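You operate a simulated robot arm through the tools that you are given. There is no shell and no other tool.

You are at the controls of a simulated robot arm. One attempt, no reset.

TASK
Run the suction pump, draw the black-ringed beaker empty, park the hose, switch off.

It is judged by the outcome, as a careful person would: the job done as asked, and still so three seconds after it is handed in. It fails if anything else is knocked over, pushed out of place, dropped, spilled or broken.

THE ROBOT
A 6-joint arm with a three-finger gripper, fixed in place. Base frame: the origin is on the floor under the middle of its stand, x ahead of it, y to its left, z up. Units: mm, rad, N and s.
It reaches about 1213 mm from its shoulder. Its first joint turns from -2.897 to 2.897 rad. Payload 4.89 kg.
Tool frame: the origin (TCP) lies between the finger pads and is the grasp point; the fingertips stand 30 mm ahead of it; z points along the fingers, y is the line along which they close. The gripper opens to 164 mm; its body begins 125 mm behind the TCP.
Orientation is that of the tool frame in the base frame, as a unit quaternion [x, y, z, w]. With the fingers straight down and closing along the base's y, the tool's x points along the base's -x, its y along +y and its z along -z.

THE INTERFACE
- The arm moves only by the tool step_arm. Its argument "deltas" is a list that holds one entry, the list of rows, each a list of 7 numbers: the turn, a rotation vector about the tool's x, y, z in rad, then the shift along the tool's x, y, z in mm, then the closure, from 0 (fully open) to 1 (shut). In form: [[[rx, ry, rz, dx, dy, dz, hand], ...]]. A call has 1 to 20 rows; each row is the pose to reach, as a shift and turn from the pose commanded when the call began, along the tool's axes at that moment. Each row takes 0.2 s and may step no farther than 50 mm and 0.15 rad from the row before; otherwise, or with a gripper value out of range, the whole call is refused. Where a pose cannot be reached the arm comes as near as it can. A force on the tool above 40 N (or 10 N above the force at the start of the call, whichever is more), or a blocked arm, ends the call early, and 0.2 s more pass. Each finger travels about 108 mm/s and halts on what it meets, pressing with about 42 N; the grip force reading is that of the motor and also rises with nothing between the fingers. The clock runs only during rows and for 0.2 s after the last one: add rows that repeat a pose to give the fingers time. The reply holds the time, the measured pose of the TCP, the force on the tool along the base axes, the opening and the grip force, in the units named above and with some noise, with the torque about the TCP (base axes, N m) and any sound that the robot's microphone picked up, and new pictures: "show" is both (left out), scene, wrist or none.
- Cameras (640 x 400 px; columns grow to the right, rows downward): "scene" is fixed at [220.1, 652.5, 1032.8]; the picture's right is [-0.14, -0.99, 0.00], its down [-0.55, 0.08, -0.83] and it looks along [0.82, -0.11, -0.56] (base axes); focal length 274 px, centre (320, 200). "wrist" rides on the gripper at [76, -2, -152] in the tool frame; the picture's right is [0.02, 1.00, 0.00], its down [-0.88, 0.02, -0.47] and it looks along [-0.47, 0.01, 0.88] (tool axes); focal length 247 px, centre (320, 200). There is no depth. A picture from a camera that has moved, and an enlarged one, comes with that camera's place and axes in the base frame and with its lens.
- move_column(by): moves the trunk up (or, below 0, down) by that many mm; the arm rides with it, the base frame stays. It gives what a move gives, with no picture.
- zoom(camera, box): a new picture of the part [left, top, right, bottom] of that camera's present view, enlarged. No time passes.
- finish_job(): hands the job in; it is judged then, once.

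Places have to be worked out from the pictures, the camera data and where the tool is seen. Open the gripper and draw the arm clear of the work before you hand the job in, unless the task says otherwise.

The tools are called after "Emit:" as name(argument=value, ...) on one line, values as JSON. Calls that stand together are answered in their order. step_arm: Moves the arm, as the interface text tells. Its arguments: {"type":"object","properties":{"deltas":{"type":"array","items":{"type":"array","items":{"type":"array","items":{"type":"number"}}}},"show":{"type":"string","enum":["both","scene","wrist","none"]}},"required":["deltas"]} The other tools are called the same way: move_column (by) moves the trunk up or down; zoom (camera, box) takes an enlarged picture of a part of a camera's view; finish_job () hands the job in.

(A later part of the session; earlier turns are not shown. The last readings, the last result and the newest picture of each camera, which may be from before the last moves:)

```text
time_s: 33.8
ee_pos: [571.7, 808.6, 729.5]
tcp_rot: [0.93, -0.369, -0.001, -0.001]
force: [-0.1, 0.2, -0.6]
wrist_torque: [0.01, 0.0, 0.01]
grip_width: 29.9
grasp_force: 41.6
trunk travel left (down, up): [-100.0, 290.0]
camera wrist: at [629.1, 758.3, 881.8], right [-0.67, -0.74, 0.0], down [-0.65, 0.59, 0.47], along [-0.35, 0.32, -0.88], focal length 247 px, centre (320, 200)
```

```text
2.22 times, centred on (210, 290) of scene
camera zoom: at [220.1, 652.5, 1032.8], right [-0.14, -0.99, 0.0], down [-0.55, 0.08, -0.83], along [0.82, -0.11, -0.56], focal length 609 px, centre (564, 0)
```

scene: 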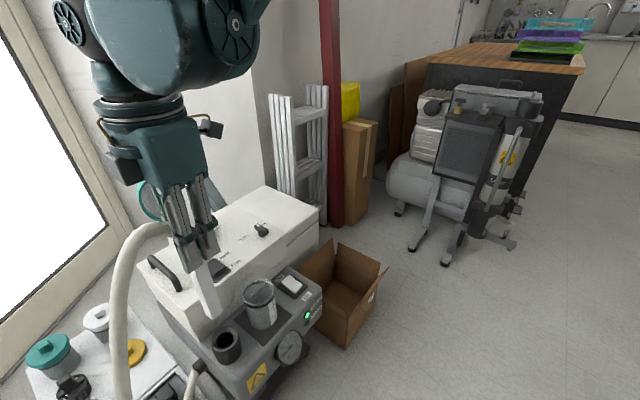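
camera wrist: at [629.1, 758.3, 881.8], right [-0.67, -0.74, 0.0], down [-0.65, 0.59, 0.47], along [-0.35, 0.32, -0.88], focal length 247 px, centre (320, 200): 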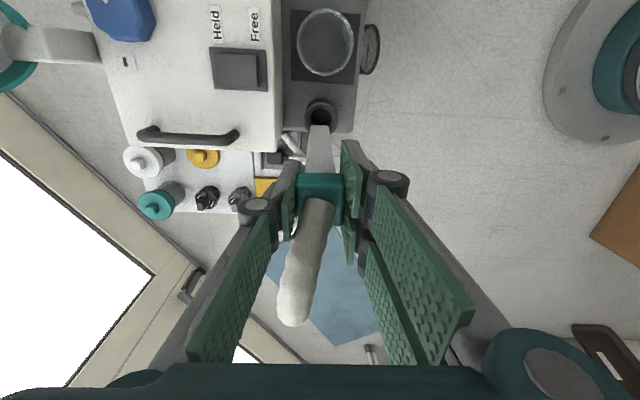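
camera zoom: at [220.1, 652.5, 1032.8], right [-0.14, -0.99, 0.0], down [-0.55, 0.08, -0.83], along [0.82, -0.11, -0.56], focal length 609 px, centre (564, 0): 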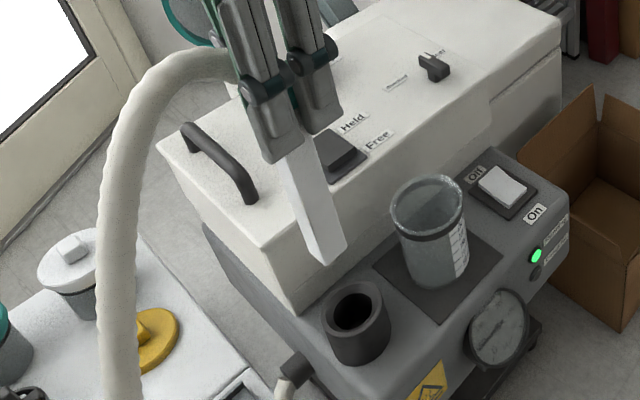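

The cup appears shifted about 2 px from the pose at lift-out, so I'll correct +1 mm in x and +1.5 mm in y. Then I'll lower until the tip is just above the cup and check.

Emit:
step_arm(deltas=[[[0, 0, 0, 1, 1.5, 20, 1], [0, 0, 0, 1, 1.5, 42, 1], [0, 0, 0, 1, 1.5, 64, 1], [0, 0, 0, 1, 1.5, 74, 1], [0, 0, 0, 1, 1.5, 74, 1]]], show="both")

Emit:
zoom(camera="wrist", box=[240, 40, 400, 220])

Emit:
zoom(camera="scene", box=[170, 260, 290, 380])

```text
time_s: 35.0
ee_pos: [571.5, 806.4, 654.6]
tcp_rot: [0.929, -0.369, 0.0, 0.0]
force: [0.8, -0.1, -0.3]
wrist_torque: [0.02, 0.0, 0.0]
grip_width: 29.8
grasp_force: 41.6
trunk travel left (down, up): [-100.0, 290.0]
camera wrist: at [629.2, 755.5, 807.2], right [-0.67, -0.74, 0.0], down [-0.65, 0.59, 0.47], along [-0.35, 0.32, -0.88], focal length 247 px, centre (320, 200)
```

scene: 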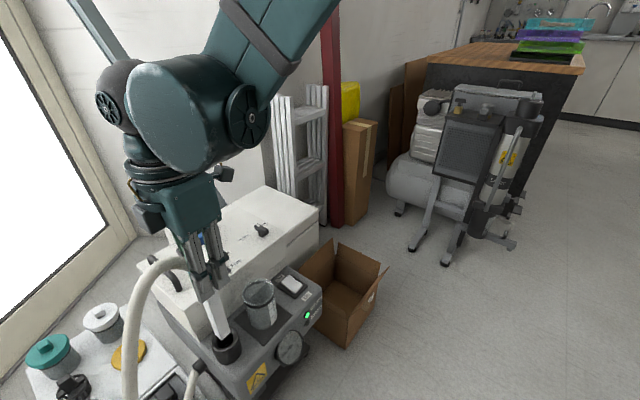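
wrist: 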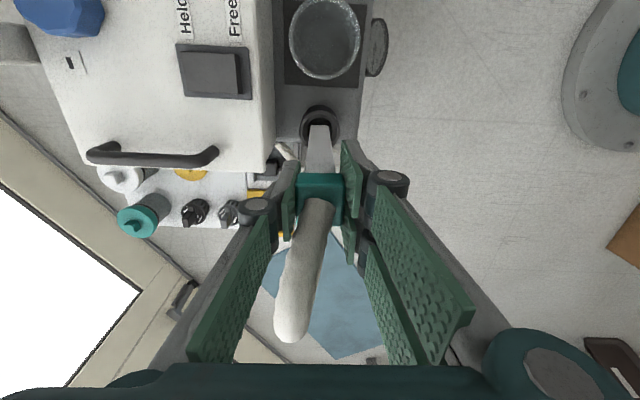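

```text
2.22 times, centred on (320, 130) of wrist
camera zoom: at [629.2, 755.5, 807.2], right [-0.67, -0.74, 0.0], down [-0.65, 0.59, 0.47], along [-0.35, 0.32, -0.88], focal length 549 px, centre (320, 356)
```

zoom: 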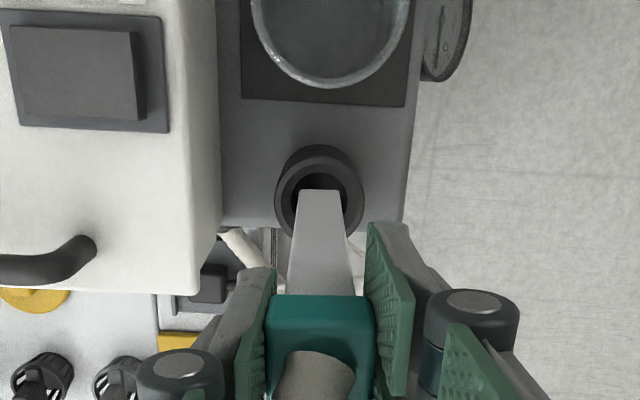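

```text
3.33 times, centred on (230, 320) of scene
camera zoom: at [220.1, 652.5, 1032.8], right [-0.14, -0.99, 0.0], down [-0.55, 0.08, -0.83], along [0.82, -0.11, -0.56], focal length 913 px, centre (620, -200)
```

zoom: 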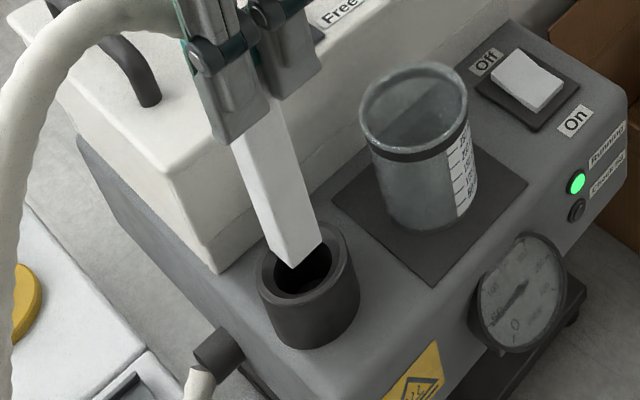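

The tip hangs just above the cup's hole, aligned as it was at lift-out. I'll lower 40 mm slowly and watch for side forces.

Emit:
step_arm(deltas=[[[0, 0, 0, 0, -0.3, 6, 1], [0, 0, 0, 0, -0.3, 12, 1], [0, 0, 0, 0, -0.3, 18, 1], [0, 0, 0, 0, -0.3, 24, 1], [0, 0, 0, 0, -0.3, 30, 1]]], show="both")

Emit:
zoom(camera="wrist", box=[240, 40, 400, 220])

Emit:
zoom(camera="scene", box=[170, 260, 290, 380])

```text
time_s: 36.2
ee_pos: [571.1, 806.2, 624.6]
tcp_rot: [0.929, -0.369, 0.0, 0.0]
force: [-0.7, -0.5, -1.0]
wrist_torque: [0.01, 0.0, -0.01]
grip_width: 30.0
grasp_force: 42.0
trunk travel left (down, up): [-100.0, 290.0]
camera wrist: at [629.1, 754.9, 777.4], right [-0.67, -0.74, 0.0], down [-0.65, 0.59, 0.47], along [-0.35, 0.32, -0.88], focal length 247 px, centre (320, 200)
```

scene: 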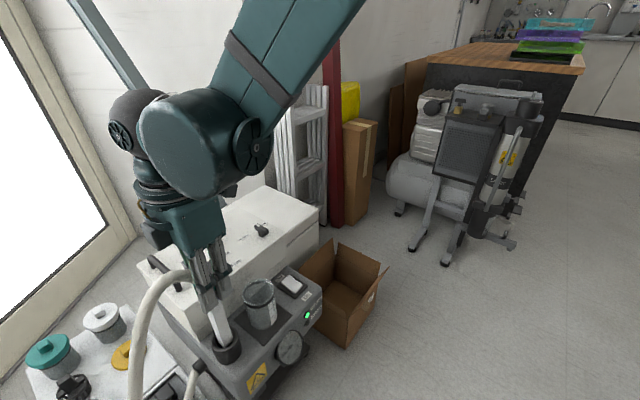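
wrist: 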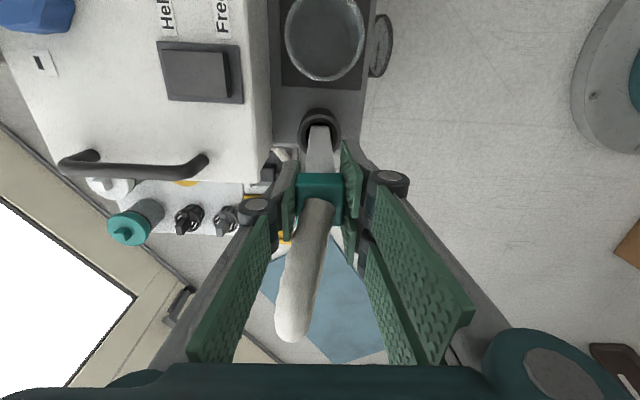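

```text
2.22 times, centred on (320, 130) of wrist
camera zoom: at [629.1, 754.9, 777.4], right [-0.67, -0.74, 0.0], down [-0.65, 0.59, 0.47], along [-0.35, 0.32, -0.88], focal length 549 px, centre (320, 356)
```

zoom: 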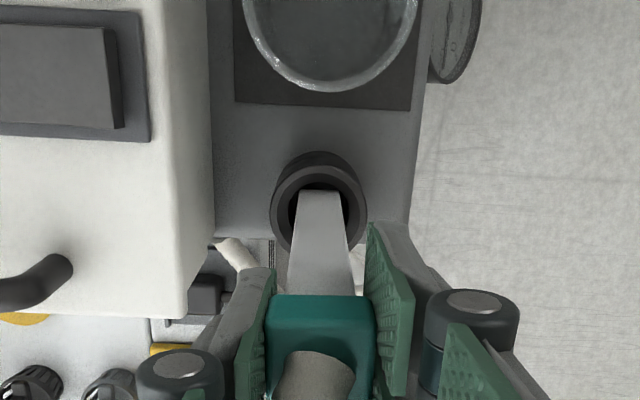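

```text
3.33 times, centred on (230, 320) of scene
camera zoom: at [220.1, 652.5, 1032.8], right [-0.14, -0.99, 0.0], down [-0.55, 0.08, -0.83], along [0.82, -0.11, -0.56], focal length 913 px, centre (620, -200)
```

zoom: 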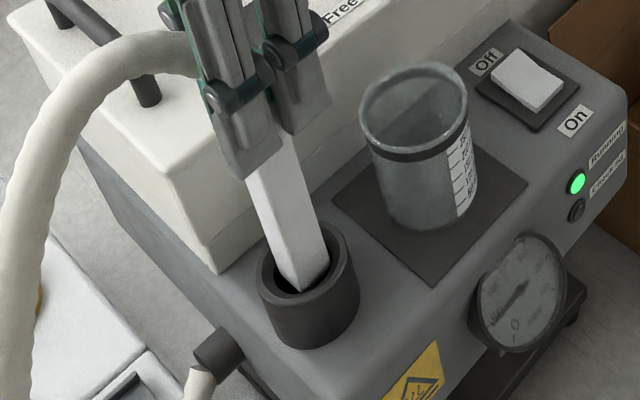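

The tip is entering the cup with no side force. I'll keep lowering to about 2 mm above the original parked height.

Emit:
step_arm(deltas=[[[0, 0, 0, 0, 0, 7, 1], [0, 0, 0, 0, 0, 14, 1], [0, 0, 0, 0, 0, 21, 1], [0, 0, 0, 0, 0, 28, 1], [0, 0, 0, 0, 0, 34, 1], [0, 0, 0, 0, 0, 39, 1], [0, 0, 0, 0, 0, 41, 1]]], show="both")

Emit:
zoom(camera="wrist", box=[240, 40, 400, 220])

Emit:
zoom(camera="scene", box=[170, 260, 290, 380])

```text
time_s: 37.8
ee_pos: [571.2, 805.5, 584.0]
tcp_rot: [0.929, -0.37, 0.001, 0.0]
force: [-0.5, -0.5, -1.1]
wrist_torque: [0.0, -0.02, -0.01]
grip_width: 30.1
grasp_force: 41.4
trunk travel left (down, up): [-100.0, 290.0]
camera wrist: at [628.8, 754.8, 737.1], right [-0.67, -0.74, 0.0], down [-0.65, 0.59, 0.47], along [-0.35, 0.32, -0.88], focal length 247 px, centre (320, 200)
```

scene: 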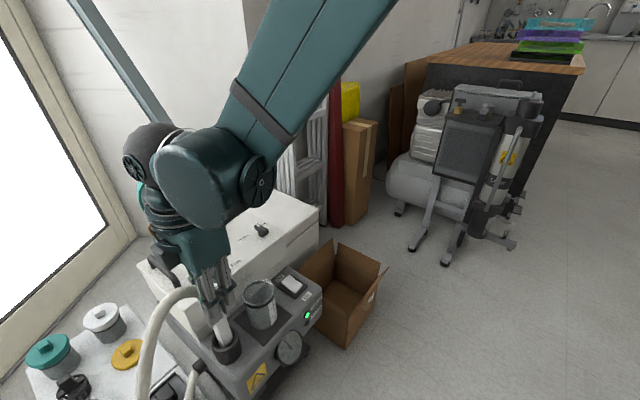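
wrist: 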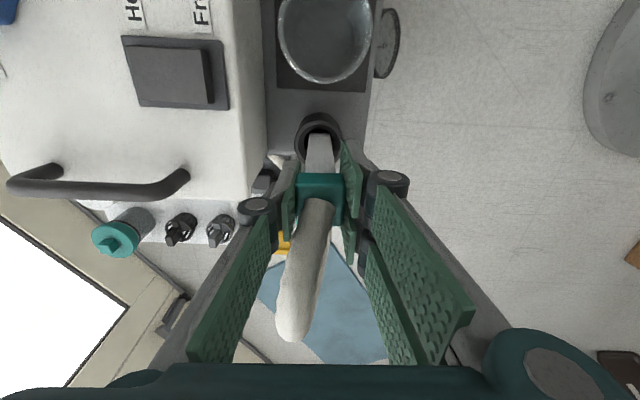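

```text
2.22 times, centred on (320, 130) of wrist
camera zoom: at [628.8, 754.8, 737.1], right [-0.67, -0.74, 0.0], down [-0.65, 0.59, 0.47], along [-0.35, 0.32, -0.88], focal length 549 px, centre (320, 356)
```

zoom: 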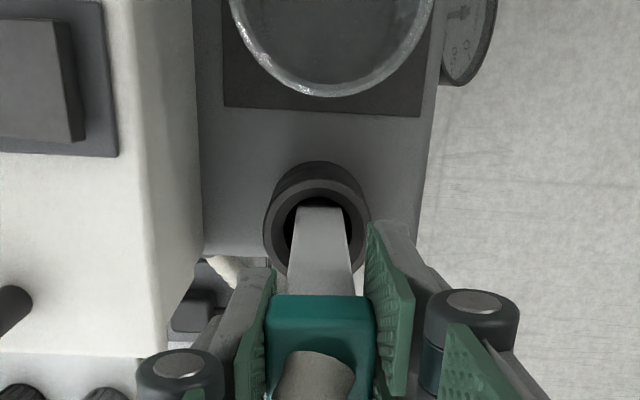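

```text
3.33 times, centred on (230, 320) of scene
camera zoom: at [220.1, 652.5, 1032.8], right [-0.14, -0.99, 0.0], down [-0.55, 0.08, -0.83], along [0.82, -0.11, -0.56], focal length 913 px, centre (620, -200)
```

zoom: 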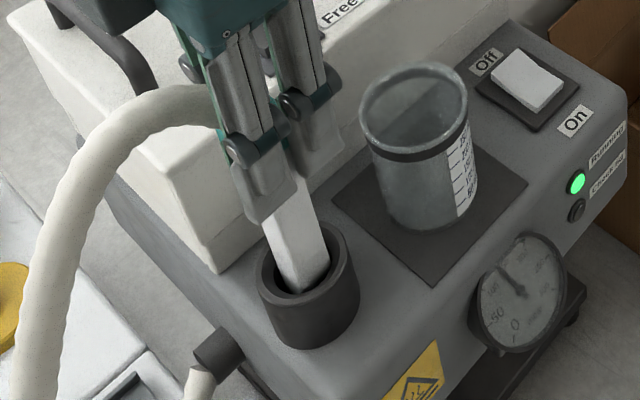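

The wand is back in the cup at about 2 mm above its original height, and the gauge reads as it did when parked. I'll lower the last 2.5 mm gently before releasing.

Emit:
step_arm(deltas=[[[0, 0, 0, 0, 0, 1, 1], [0, 0, 0, 0, 0, 2, 1], [0, 0, 0, 0, 0, 2.5, 1], [0, 0, 0, 0, 0, 2.5, 1]]], show="none")

```text
time_s: 38.8
ee_pos: [571.7, 804.8, 583.6]
tcp_rot: [0.929, -0.369, 0.001, -0.001]
force: [1.7, -0.6, 23.5]
wrist_torque: [-0.19, -0.09, 0.0]
grip_width: 29.9
grasp_force: 42.3
trunk travel left (down, up): [-100.0, 290.0]
```

There is firm contact at z≈583.6, so the wand is seated. I'll relieve the load by 1.5 mm and open the fingers to about 80 mm.

Emit:
step_arm(deltas=[[[0, 0, 0, 0, 0, -1.5, 1], [0, 0, 0, 0, 0, -1.5, 0.8], [0, 0, 0, 0, 0, -1.5, 0.65], [0, 0, 0, 0, 0, -1.5, 0.5], [0, 0, 0, 0, 0, -1.5, 0.5], [0, 0, 0, 0, 0, -1.5, 0.5]]], show="both")

Emit:
zoom(camera="wrist", box=[220, 40, 420, 260])

Emit:
zoom(camera="scene", box=[140, 220, 280, 360])

```text
time_s: 40.2
ee_pos: [571.9, 805.4, 583.6]
tcp_rot: [0.929, -0.37, 0.0, 0.001]
force: [-0.2, -0.3, -0.8]
wrist_torque: [-0.01, -0.01, -0.02]
grip_width: 81.7
grasp_force: 0.1
trunk travel left (down, up): [-100.0, 290.0]
camera wrist: at [629.0, 755.1, 735.6], right [-0.67, -0.74, 0.0], down [-0.65, 0.59, 0.47], along [-0.35, 0.32, -0.88], focal length 247 px, centre (320, 200)
```

scene: 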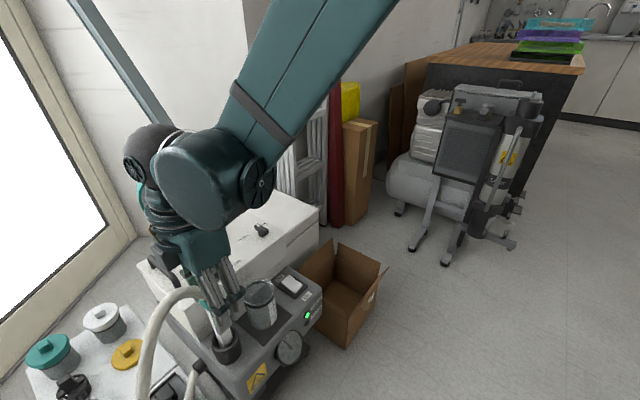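
wrist: 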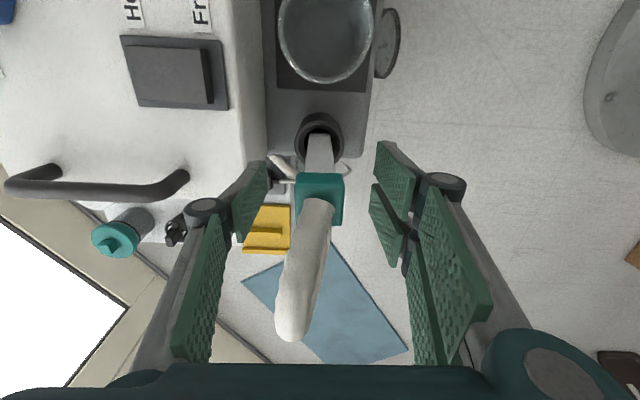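

```text
1.82 times, centred on (320, 150) of wrist
camera zoom: at [629.0, 755.1, 735.6], right [-0.67, -0.74, 0.0], down [-0.65, 0.59, 0.47], along [-0.35, 0.32, -0.88], focal length 449 px, centre (320, 291)
```

zoom: 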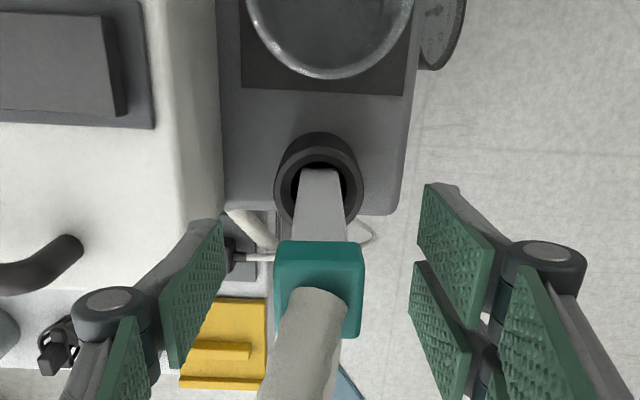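

```text
2.86 times, centred on (210, 290) of scene
camera zoom: at [220.1, 652.5, 1032.8], right [-0.14, -0.99, 0.0], down [-0.55, 0.08, -0.83], along [0.82, -0.11, -0.56], focal length 783 px, centre (634, -57)
```

zoom: 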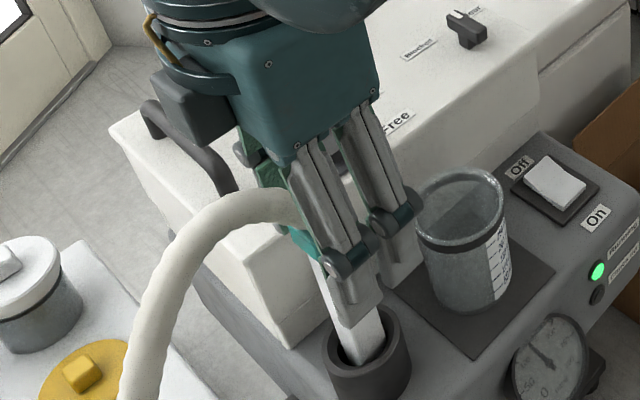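

The wand stands in its cup as it did at the start, free of the fingers. I'll raise the gripper straight up, clear of the hose.

Emit:
step_arm(deltas=[[[0, 0, 0, 0, 0, -25, 0.5], [0, 0, 0, 0, 0, -60, 0.5], [0, 0, 0, 0, 0, -100, 0.5], [0, 0, 0, 0, 0, -145, 0.5], [0, 0, 0, 0, 0, -187, 0.5]]], show="both")

Emit:
zoom(camera="scene", box=[140, 220, 340, 380])

```text
time_s: 41.4
ee_pos: [571.2, 805.0, 769.5]
tcp_rot: [0.929, -0.37, 0.001, 0.0]
force: [-0.5, 0.9, -0.1]
wrist_torque: [-0.13, 0.15, -0.02]
grip_width: 81.8
grasp_force: 0.0
trunk travel left (down, up): [-100.0, 290.0]
camera wrist: at [628.5, 754.2, 921.8], right [-0.67, -0.74, 0.0], down [-0.65, 0.59, 0.47], along [-0.35, 0.32, -0.88], focal length 247 px, centre (320, 200)
```

scene: 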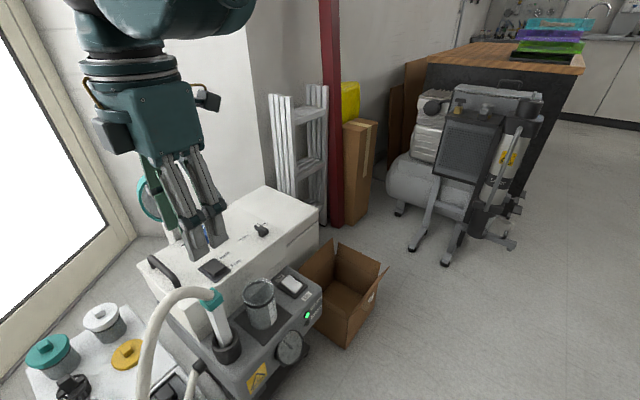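
wrist: 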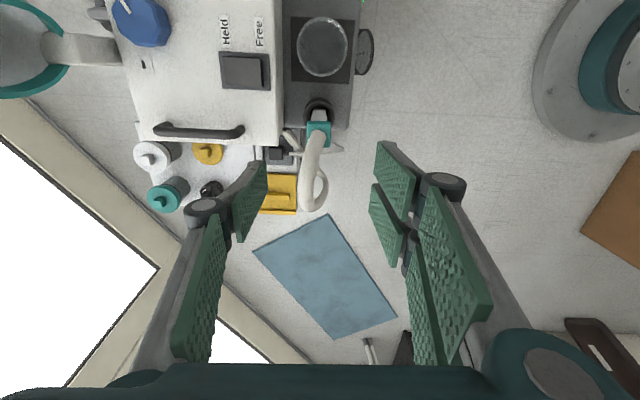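

```text
2.50 times, centred on (240, 300) of scene
camera zoom: at [220.1, 652.5, 1032.8], right [-0.14, -0.99, 0.0], down [-0.55, 0.08, -0.83], along [0.82, -0.11, -0.56], focal length 685 px, centre (520, -50)
```

zoom: 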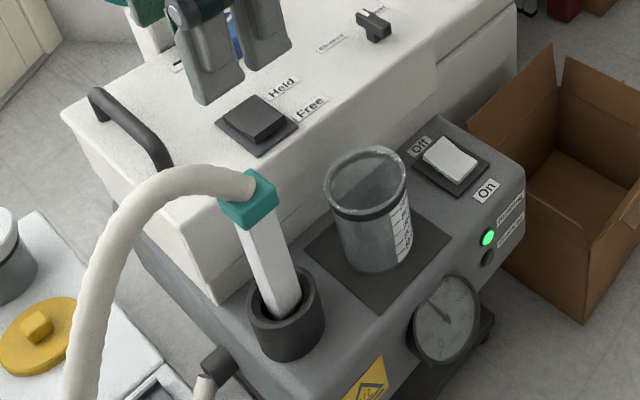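

The hose is parked, the beaker is upright and empty, and only switching off remains. The Off half lies near the white machine's wall (about 40 mm behind the rocker centre), so I'll close the fingers and go over the switch with a 0.9 rad tilt so only the front fingertips reach it.

Emit:
step_arm(deltas=[[[0, 0, 0, 45, 0, 0, 0.7], [0, 0, 0, 90, -1, 0, 1], [0, 0, 0, 135, -1, 0, 1], [0, 0, 0, 180, -2, 0, 1], [0.1, 0, 0, 216, -2, 10, 1], [0.25, 0, 0, 216, -2, 35, 1], [0.4, 0, 0, 216, -2, 60, 1], [0.55, 0, 0, 216, -2, 85, 1], [0.7, 0, 0, 216, -2, 105, 1], [0.8, 0, 0, 216, -2, 119, 1], [0.9, 0, 0, 216, -2, 119, 1], [0.9, 0, 0, 216, -2, 119, 1]]], show="both")

Emit:
zoom(camera="scene", box=[200, 180, 360, 340])

Emit:
zoom(camera="wrist", box=[220, 40, 420, 240])

```text
time_s: 44.0
ee_pos: [729.5, 659.2, 651.5]
tcp_rot: [0.837, -0.332, 0.162, -0.404]
force: [0.3, 0.0, -0.2]
wrist_torque: [0.01, -0.02, 0.01]
grip_width: 0.0
grasp_force: 41.9
trunk travel left (down, up): [-100.0, 290.0]
camera wrist: at [704.7, 521.0, 747.9], right [-0.41, -0.47, -0.78], down [-0.9, 0.33, 0.28], along [0.13, 0.82, -0.55], focal length 247 px, centre (320, 200)
```

scene: 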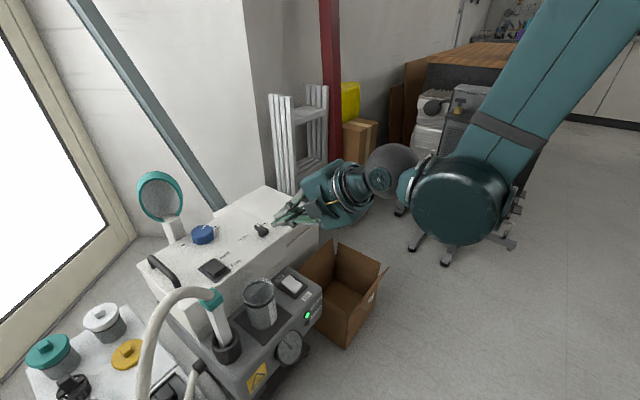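
wrist: 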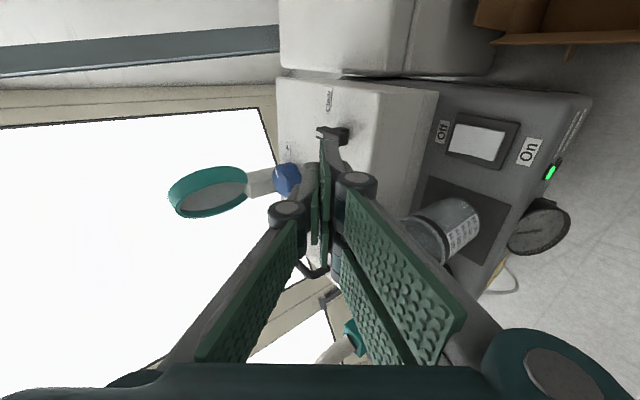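

```text
2.50 times, centred on (280, 260) of scene
camera zoom: at [220.1, 652.5, 1032.8], right [-0.14, -0.99, 0.0], down [-0.55, 0.08, -0.83], along [0.82, -0.11, -0.56], focal length 685 px, centre (420, 50)
```

zoom: 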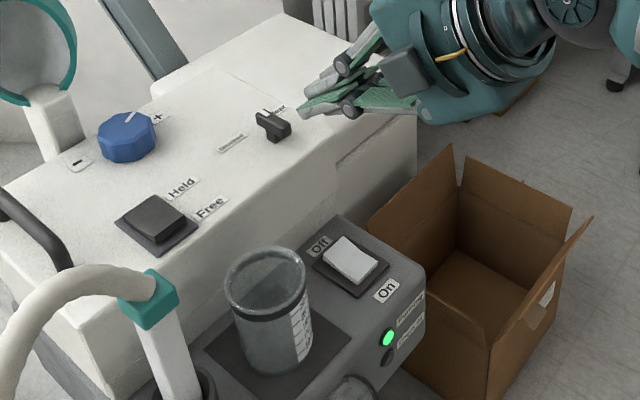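

```text
2.00 times, centred on (320, 140) of wrist
camera zoom: at [704.7, 521.0, 747.9], right [-0.41, -0.47, -0.78], down [-0.9, 0.33, 0.28], along [0.13, 0.82, -0.55], focal length 494 px, centre (320, 320)
```

zoom: 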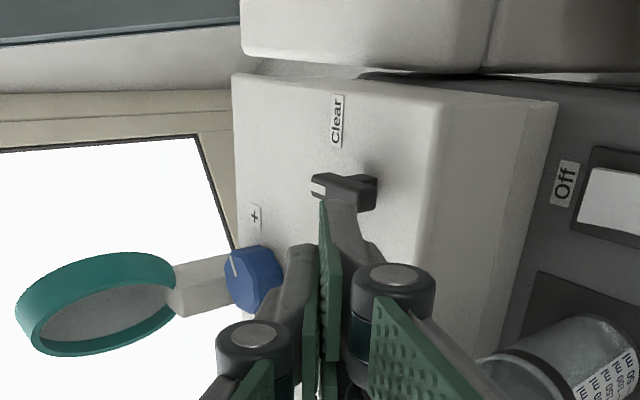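

Re-measuring shows the machine's wall is really about 66 mm behind the rocker centre, so there is ample room. The TCP sits over the rocker centre, so the front fingertips will land about 16 mm behind it on the Off half. I'll descend to z≈486.

Emit:
step_arm(deltas=[[[0, 0, 0, 0, 35.2, 28, 1], [0, 0, 0, 0, 70.5, 56, 1], [0, 0, 0, 0, 105.7, 84, 1], [0, 0, 0, 0, 129.2, 102.6, 1], [0, 0, 0, 0, 129.2, 102.6, 1]]], show="both")

Emit:
zoom(camera="scene", box=[230, 220, 350, 340])

Emit:
zoom(camera="wrist", box=[240, 60, 440, 240])

```text
time_s: 44.8
ee_pos: [763.7, 690.7, 557.9]
tcp_rot: [0.835, -0.333, 0.162, -0.407]
force: [-14.9, -15.6, 38.9]
wrist_torque: [-0.02, -0.02, 0.05]
grip_width: 0.1
grasp_force: 42.2
out of reach, approached as far as the arm can: row 1, 2, 3
trunk travel left (down, up): [-100.0, 290.0]
stopped in row 3: the force on the tool passed its limit at 144 N (the readings are from after the stop); the commanded pose is now the measured one
camera wrist: at [738.2, 551.5, 652.6], right [-0.41, -0.46, -0.79], down [-0.9, 0.33, 0.28], along [0.13, 0.82, -0.55], focal length 247 px, centre (320, 200)
```

scene: 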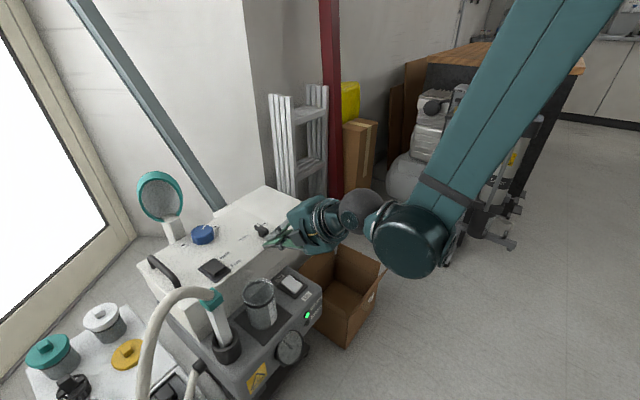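
wrist: 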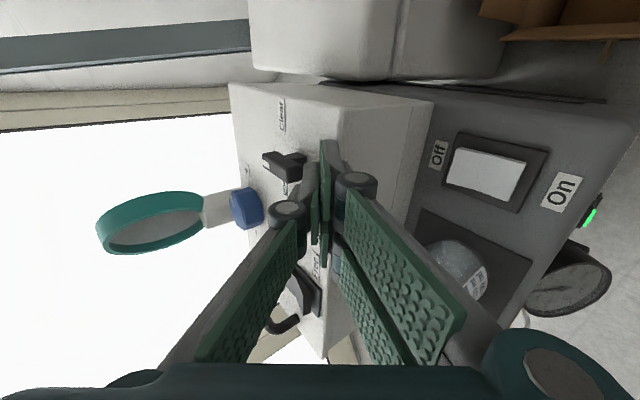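

```text
3.33 times, centred on (290, 280) of scene
camera zoom: at [220.1, 652.5, 1032.8], right [-0.14, -0.99, 0.0], down [-0.55, 0.08, -0.83], along [0.82, -0.11, -0.56], focal length 913 px, centre (420, -67)
```

zoom: 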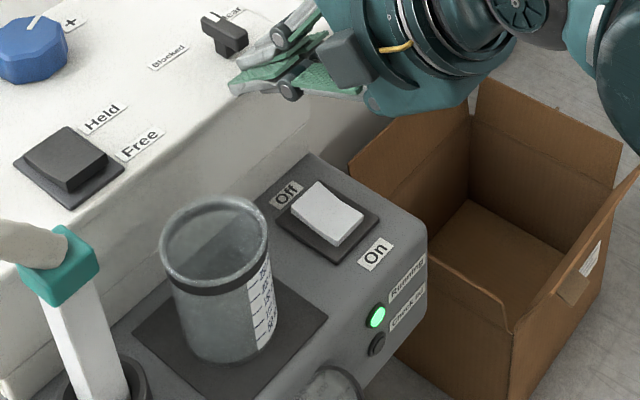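

```text
2.22 times, centred on (340, 150) of wrist
camera zoom: at [738.2, 551.5, 652.6], right [-0.41, -0.46, -0.79], down [-0.9, 0.33, 0.28], along [0.13, 0.82, -0.55], focal length 549 px, centre (276, 311)
```

zoom: 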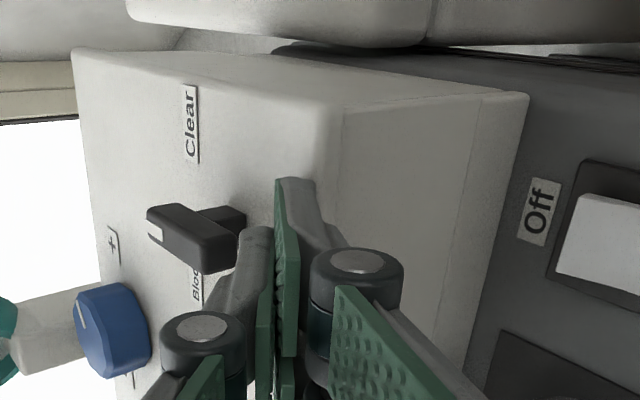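

The pose was out of reach at that tilt, so the arm strayed back and the fingertips bumped the white machine's front edge. I'll back off up and forward to the earlier free pose and inspect.

Emit:
step_arm(deltas=[[[0, 0, 0, 0, -7, -16, 1], [0, 0, 0, 0, -21, -47, 1], [0, 0, 0, 0, -43, -94, 1], [0, 0, 0, 0, -43, -94, 1]]], show="both")

Emit:
zoom(camera="scene", box=[130, 180, 340, 380])

Emit:
zoom(camera="wrist", box=[240, 40, 600, 280])

```text
refused: row 3 steps farther than a row can; nothing moved
```

```text
2.00 times, centred on (235, 280) of scene
camera zoom: at [220.1, 652.5, 1032.8], right [-0.14, -0.99, 0.0], down [-0.55, 0.08, -0.83], along [0.82, -0.11, -0.56], focal length 548 px, centre (490, 40)
```

zoom: 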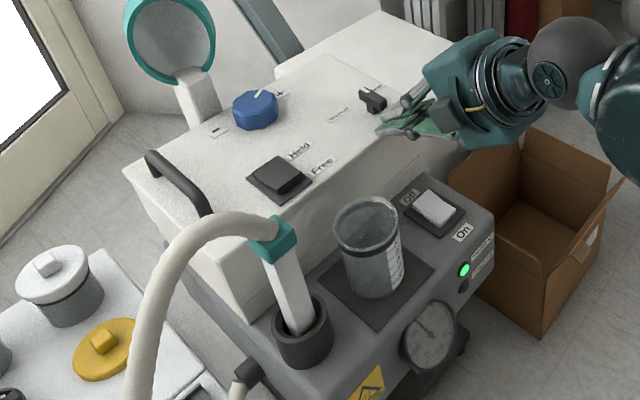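

```text
1.67 times, centred on (420, 160) of wrist
camera zoom: at [738.2, 551.5, 652.6], right [-0.41, -0.46, -0.79], down [-0.9, 0.33, 0.28], along [0.13, 0.82, -0.55], focal length 412 px, centre (153, 267)
```

zoom: 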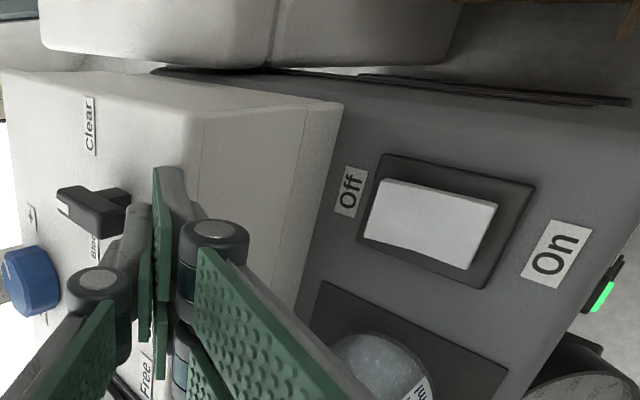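

The call was refused because one row's step was too long, so I'll repeat the retreat in smaller steps.

Emit:
step_arm(deltas=[[[0, 0, 0, 0, -7, -16, 1], [0, 0, 0, 0, -20, -44, 1], [0, 0, 0, 0, -33, -70, 1], [0, 0, 0, 0, -43, -94, 1], [0, 0, 0, 0, -43, -94, 1]]], show="both")

Emit:
zoom(camera="scene", box=[130, 180, 340, 380])

Emit:
zoom(camera="wrist", box=[240, 40, 600, 280])

```text
time_s: 46.0
ee_pos: [732.6, 659.0, 645.9]
tcp_rot: [0.836, -0.334, 0.161, -0.405]
force: [0.2, 0.0, -0.3]
wrist_torque: [0.0, -0.04, 0.02]
grip_width: 0.1
grasp_force: 42.0
trunk travel left (down, up): [-100.0, 290.0]
camera wrist: at [707.0, 520.3, 742.9], right [-0.41, -0.47, -0.78], down [-0.9, 0.33, 0.28], along [0.13, 0.82, -0.55], focal length 247 px, centre (320, 200)
```

scene: 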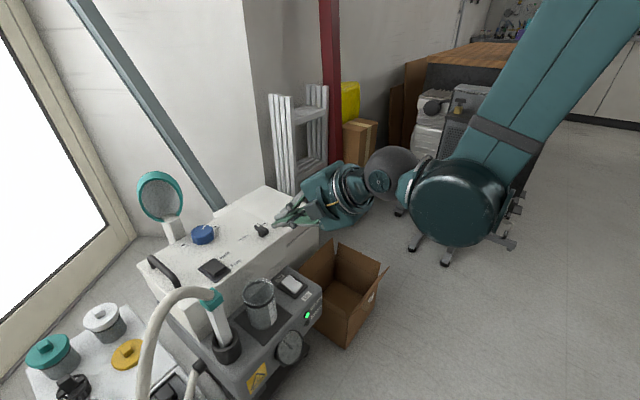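
wrist: 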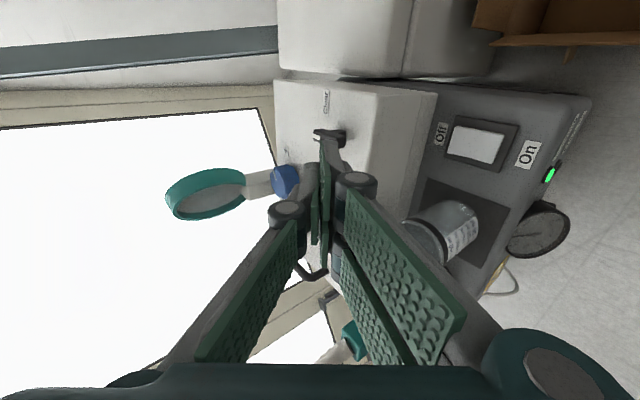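

```text
2.00 times, centred on (235, 280) of scene
camera zoom: at [220.1, 652.5, 1032.8], right [-0.14, -0.99, 0.0], down [-0.55, 0.08, -0.83], along [0.82, -0.11, -0.56], focal length 548 px, centre (490, 40)
```

zoom: 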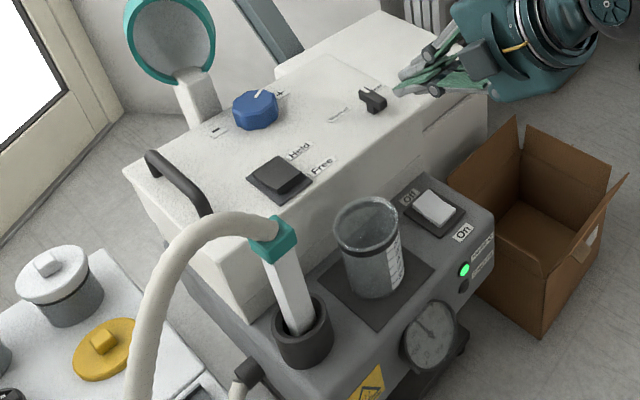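

```text
1.67 times, centred on (420, 160) of wrist
camera zoom: at [707.0, 520.3, 742.9], right [-0.41, -0.47, -0.78], down [-0.9, 0.33, 0.28], along [0.13, 0.82, -0.55], focal length 412 px, centre (153, 267)
```

zoom: 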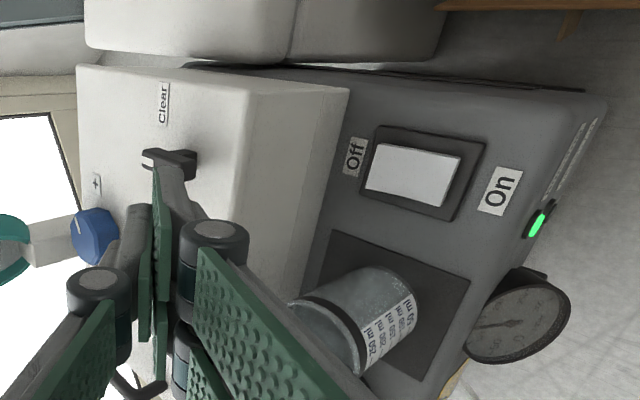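

Nothing appears disturbed by the bump: the machine, lever, beaker and wand are where they were. With about 66 mm of room behind the rocker centre a milder tilt is enough, so I'll reduce it to 0.4 rad and place the TCP about 17 mm behind the rocker centre at this height.

Emit:
step_arm(deltas=[[[-0.125, 0, 0, -0.5, -2.2, 2.75, 1], [-0.25, 0, 0, -1, -4.4, 5.5, 1], [-0.375, 0, 0, -1.5, -6.6, 8.2, 1], [-0.5, 0, 0, -2, -8.7, 11, 1], [-0.5, 0, 0, -2, -8.7, 11, 1]]], show="both")

Emit:
zoom(camera="wrist", box=[220, 40, 460, 240])

Emit:
zoom(camera="scene", box=[200, 160, 360, 320])

```text
time_s: 47.2
ee_pos: [739.5, 668.2, 645.5]
tcp_rot: [0.91, -0.363, 0.074, -0.186]
force: [-0.7, 0.2, -0.6]
wrist_torque: [0.03, 0.01, -0.02]
grip_width: 0.0
grasp_force: 41.7
trunk travel left (down, up): [-100.0, 290.0]
camera wrist: at [756.1, 573.3, 786.7], right [-0.62, -0.68, -0.39], down [-0.78, 0.46, 0.43], along [-0.11, 0.57, -0.81], focal length 247 px, centre (320, 200)
```

scene: 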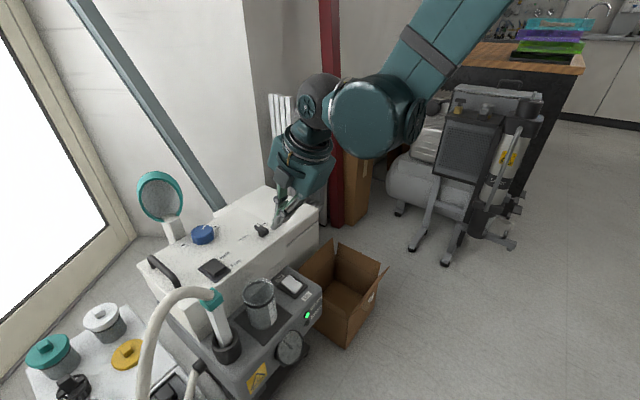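
wrist: 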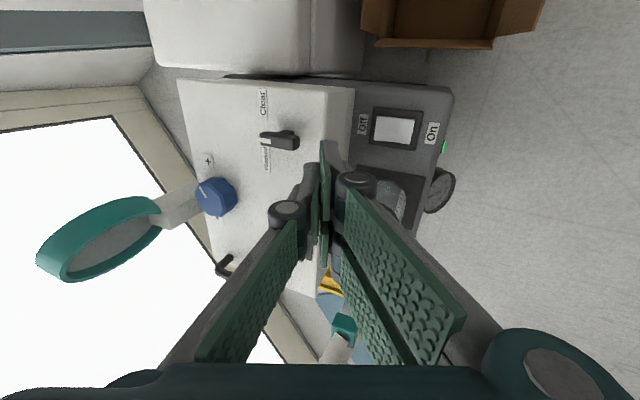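

```text
2.00 times, centred on (340, 140) of wrist
camera zoom: at [756.1, 573.3, 786.7], right [-0.62, -0.68, -0.39], down [-0.78, 0.46, 0.43], along [-0.11, 0.57, -0.81], focal length 494 px, centre (280, 320)
```

zoom: 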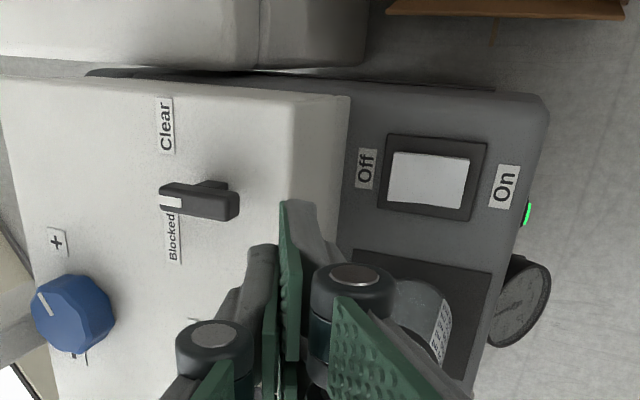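

```text
2.50 times, centred on (280, 240) of scene
camera zoom: at [220.1, 652.5, 1032.8], right [-0.14, -0.99, 0.0], down [-0.55, 0.08, -0.83], along [0.82, -0.11, -0.56], focal length 685 px, centre (420, 100)
```

zoom: 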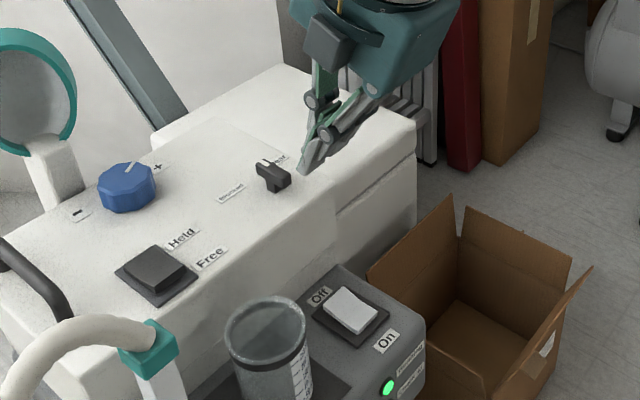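

The geometry checks out: rocker centre (729, 656), wall 66 mm behind it, TCP about 16 mm behind the centre. I'll descend partway, to z≈545, and confirm the arm tracks properly before going lower.

Emit:
step_arm(deltas=[[[0, 0, 0, 0, 10, 25, 1], [0, 0, 0, 0, 21, 51, 1], [0, 0, 0, 0, 29, 74, 1], [0, 0, 0, 0, 37, 93.1, 1], [0, 0, 0, 0, 37, 93.1, 1]]], show="both")

Emit:
zoom(camera="wrist", box=[220, 40, 460, 240])

Emit:
zoom(camera="scene", box=[220, 200, 350, 330])

```text
time_s: 48.4
ee_pos: [742.1, 671.8, 546.4]
tcp_rot: [0.91, -0.364, 0.074, -0.186]
force: [-0.1, -0.1, 1.1]
wrist_torque: [0.03, -0.01, -0.02]
grip_width: 0.0
grasp_force: 42.1
trunk travel left (down, up): [-100.0, 290.0]
camera wrist: at [758.0, 576.4, 687.0], right [-0.62, -0.68, -0.39], down [-0.78, 0.46, 0.43], along [-0.11, 0.57, -0.81], focal length 247 px, centre (320, 200)
```

scene: 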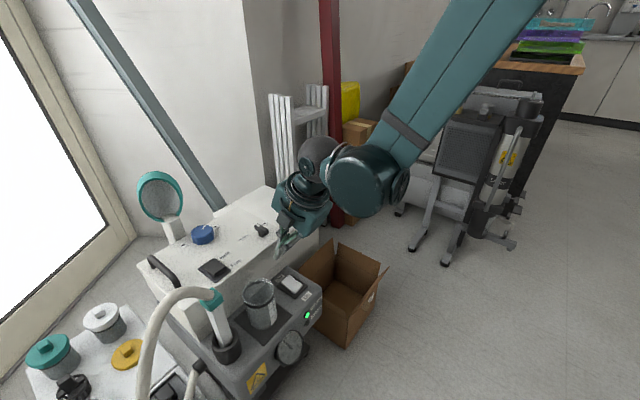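
wrist: 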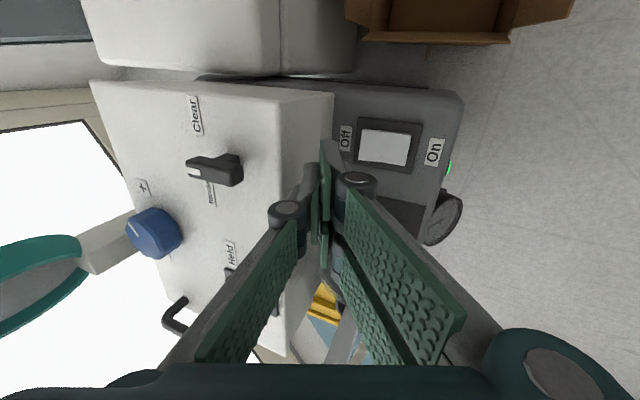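

```text
2.00 times, centred on (340, 140) of wrist
camera zoom: at [758.0, 576.4, 687.0], right [-0.62, -0.68, -0.39], down [-0.78, 0.46, 0.43], along [-0.11, 0.57, -0.81], focal length 494 px, centre (280, 320)
```

zoom: 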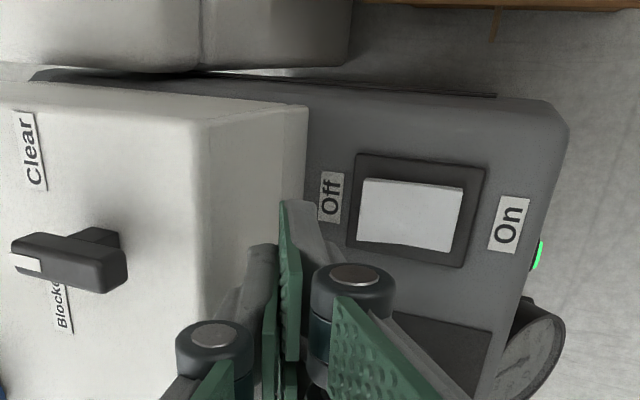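

```text
3.08 times, centred on (285, 265) of scene
camera zoom: at [220.1, 652.5, 1032.8], right [-0.14, -0.99, 0.0], down [-0.55, 0.08, -0.83], along [0.82, -0.11, -0.56], focal length 843 px, centre (428, 0)
```

zoom: 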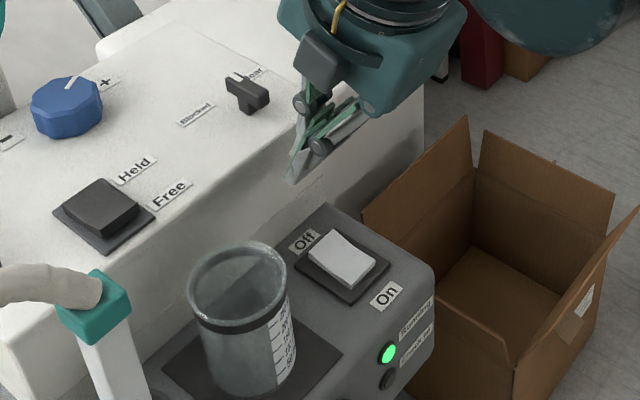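

The arm follows the command exactly at this tilt. I'll shift 3 mm forward and continue down to z≈490.

Emit:
step_arm(deltas=[[[0, 0, 0, 0, 10, 20, 1], [0, 0, 0, 0, 18, 37, 1], [0, 0, 0, 0, 24.6, 50.4, 1], [0, 0, 0, 0, 24.6, 50.4, 1]]], show="both")

Emit:
zoom(camera="wrist", box=[220, 40, 460, 240])

Emit:
zoom(camera="scene", box=[240, 230, 340, 330])

```text
time_s: 49.4
ee_pos: [739.8, 668.5, 489.0]
tcp_rot: [0.91, -0.364, 0.074, -0.185]
force: [0.4, 0.5, 0.5]
wrist_torque: [0.0, -0.02, 0.03]
grip_width: 0.0
grasp_force: 42.0
trunk travel left (down, up): [-100.0, 290.0]
camera wrist: at [756.2, 573.0, 630.9], right [-0.62, -0.68, -0.39], down [-0.78, 0.46, 0.43], along [-0.11, 0.57, -0.81], focal length 247 px, centre (320, 200)
```

scene: 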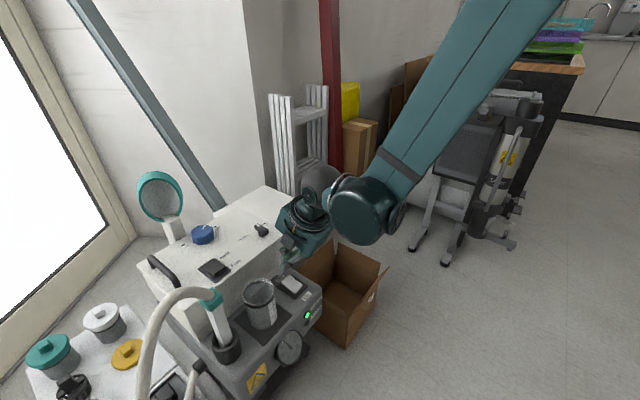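
wrist: 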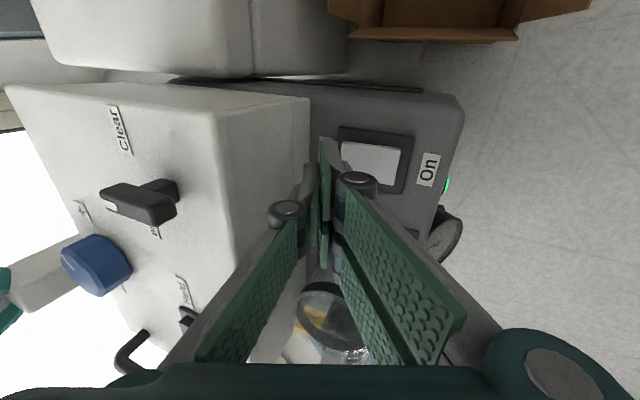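

```text
2.00 times, centred on (340, 140) of wrist
camera zoom: at [756.2, 573.0, 630.9], right [-0.62, -0.68, -0.39], down [-0.78, 0.46, 0.43], along [-0.11, 0.57, -0.81], focal length 494 px, centre (280, 320)
```

zoom: 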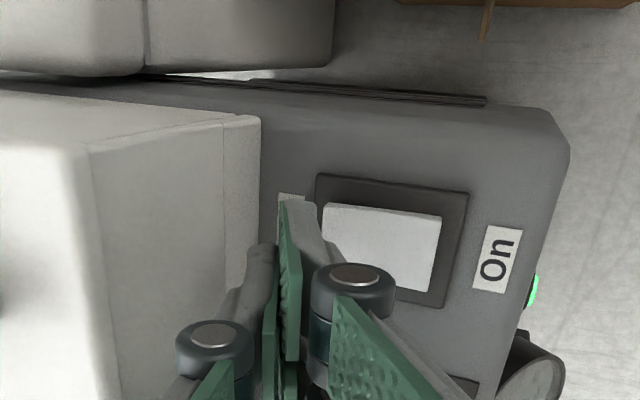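

```text
4.00 times, centred on (290, 280) of scene
camera zoom: at [220.1, 652.5, 1032.8], right [-0.14, -0.99, 0.0], down [-0.55, 0.08, -0.83], along [0.82, -0.11, -0.56], focal length 1096 px, centre (440, -120)
```

zoom: 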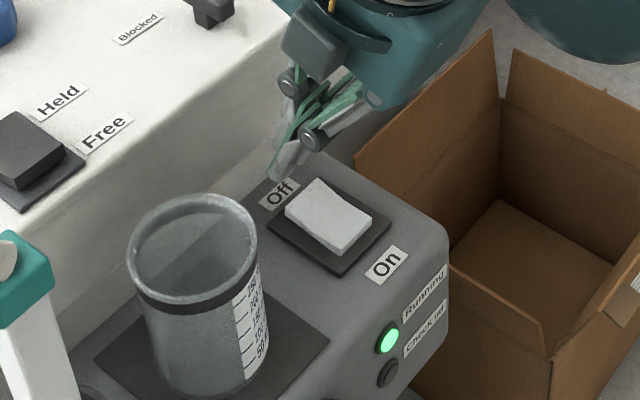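

The tips hang just above the Off half (about 15 mm behind centre). I'll move 2 mm back and down another 30 mm to just above the contact height.

Emit:
step_arm(deltas=[[[0, 0, 0, 0, 3, 10, 1], [0, 0, 0, 0, 6.5, 19.5, 1], [0, 0, 0, 0, 9.9, 28.4, 1], [0, 0, 0, 0, 9.9, 28.4, 1]]], show="both")

Emit:
zoom(camera="wrist", box=[240, 60, 420, 220])

Emit:
zoom(camera="scene", box=[240, 230, 340, 330])

```text
time_s: 50.4
ee_pos: [742.2, 669.5, 459.2]
tcp_rot: [0.91, -0.363, 0.074, -0.186]
force: [0.7, -0.5, -0.4]
wrist_torque: [-0.01, -0.01, 0.0]
grip_width: 0.0
grasp_force: 42.5
trunk travel left (down, up): [-100.0, 290.0]
camera wrist: at [758.0, 575.0, 600.5], right [-0.62, -0.68, -0.39], down [-0.78, 0.46, 0.43], along [-0.11, 0.57, -0.81], focal length 247 px, centre (320, 200)
```

scene: 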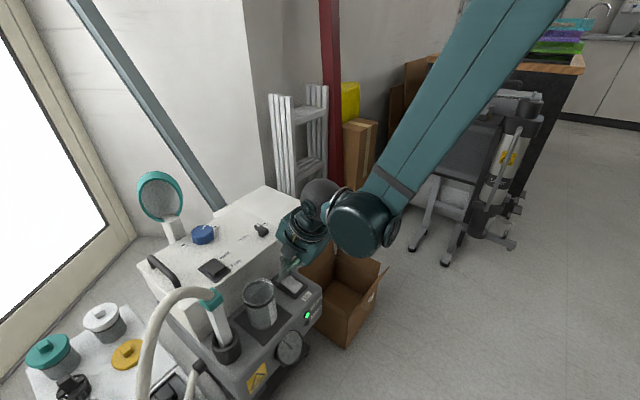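
wrist: 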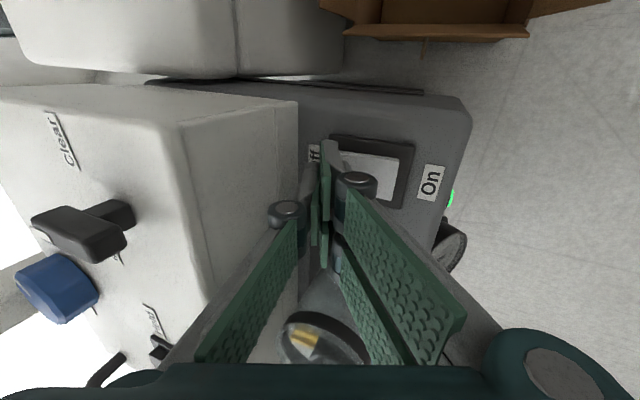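

```text
2.50 times, centred on (330, 140) of wrist
camera zoom: at [758.0, 575.0, 600.5], right [-0.62, -0.68, -0.39], down [-0.78, 0.46, 0.43], along [-0.11, 0.57, -0.81], focal length 617 px, centre (295, 350)
```

zoom: 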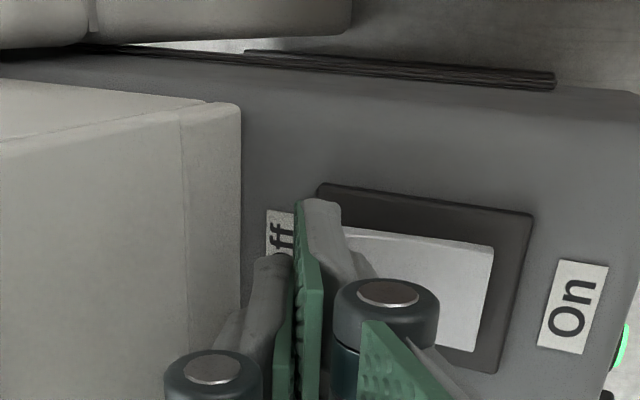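

```text
4.00 times, centred on (290, 280) of scene
camera zoom: at [220.1, 652.5, 1032.8], right [-0.14, -0.99, 0.0], down [-0.55, 0.08, -0.83], along [0.82, -0.11, -0.56], focal length 1096 px, centre (440, -120)
```

zoom: 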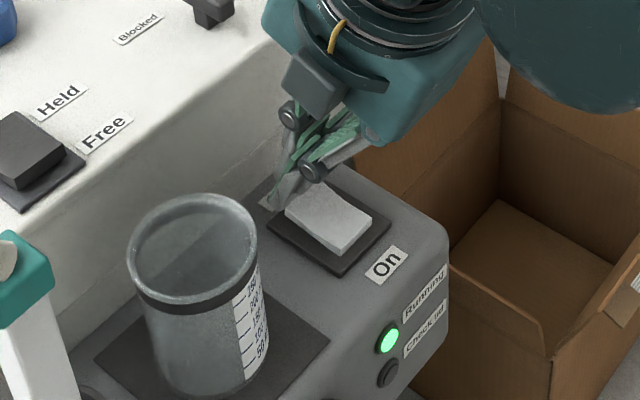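

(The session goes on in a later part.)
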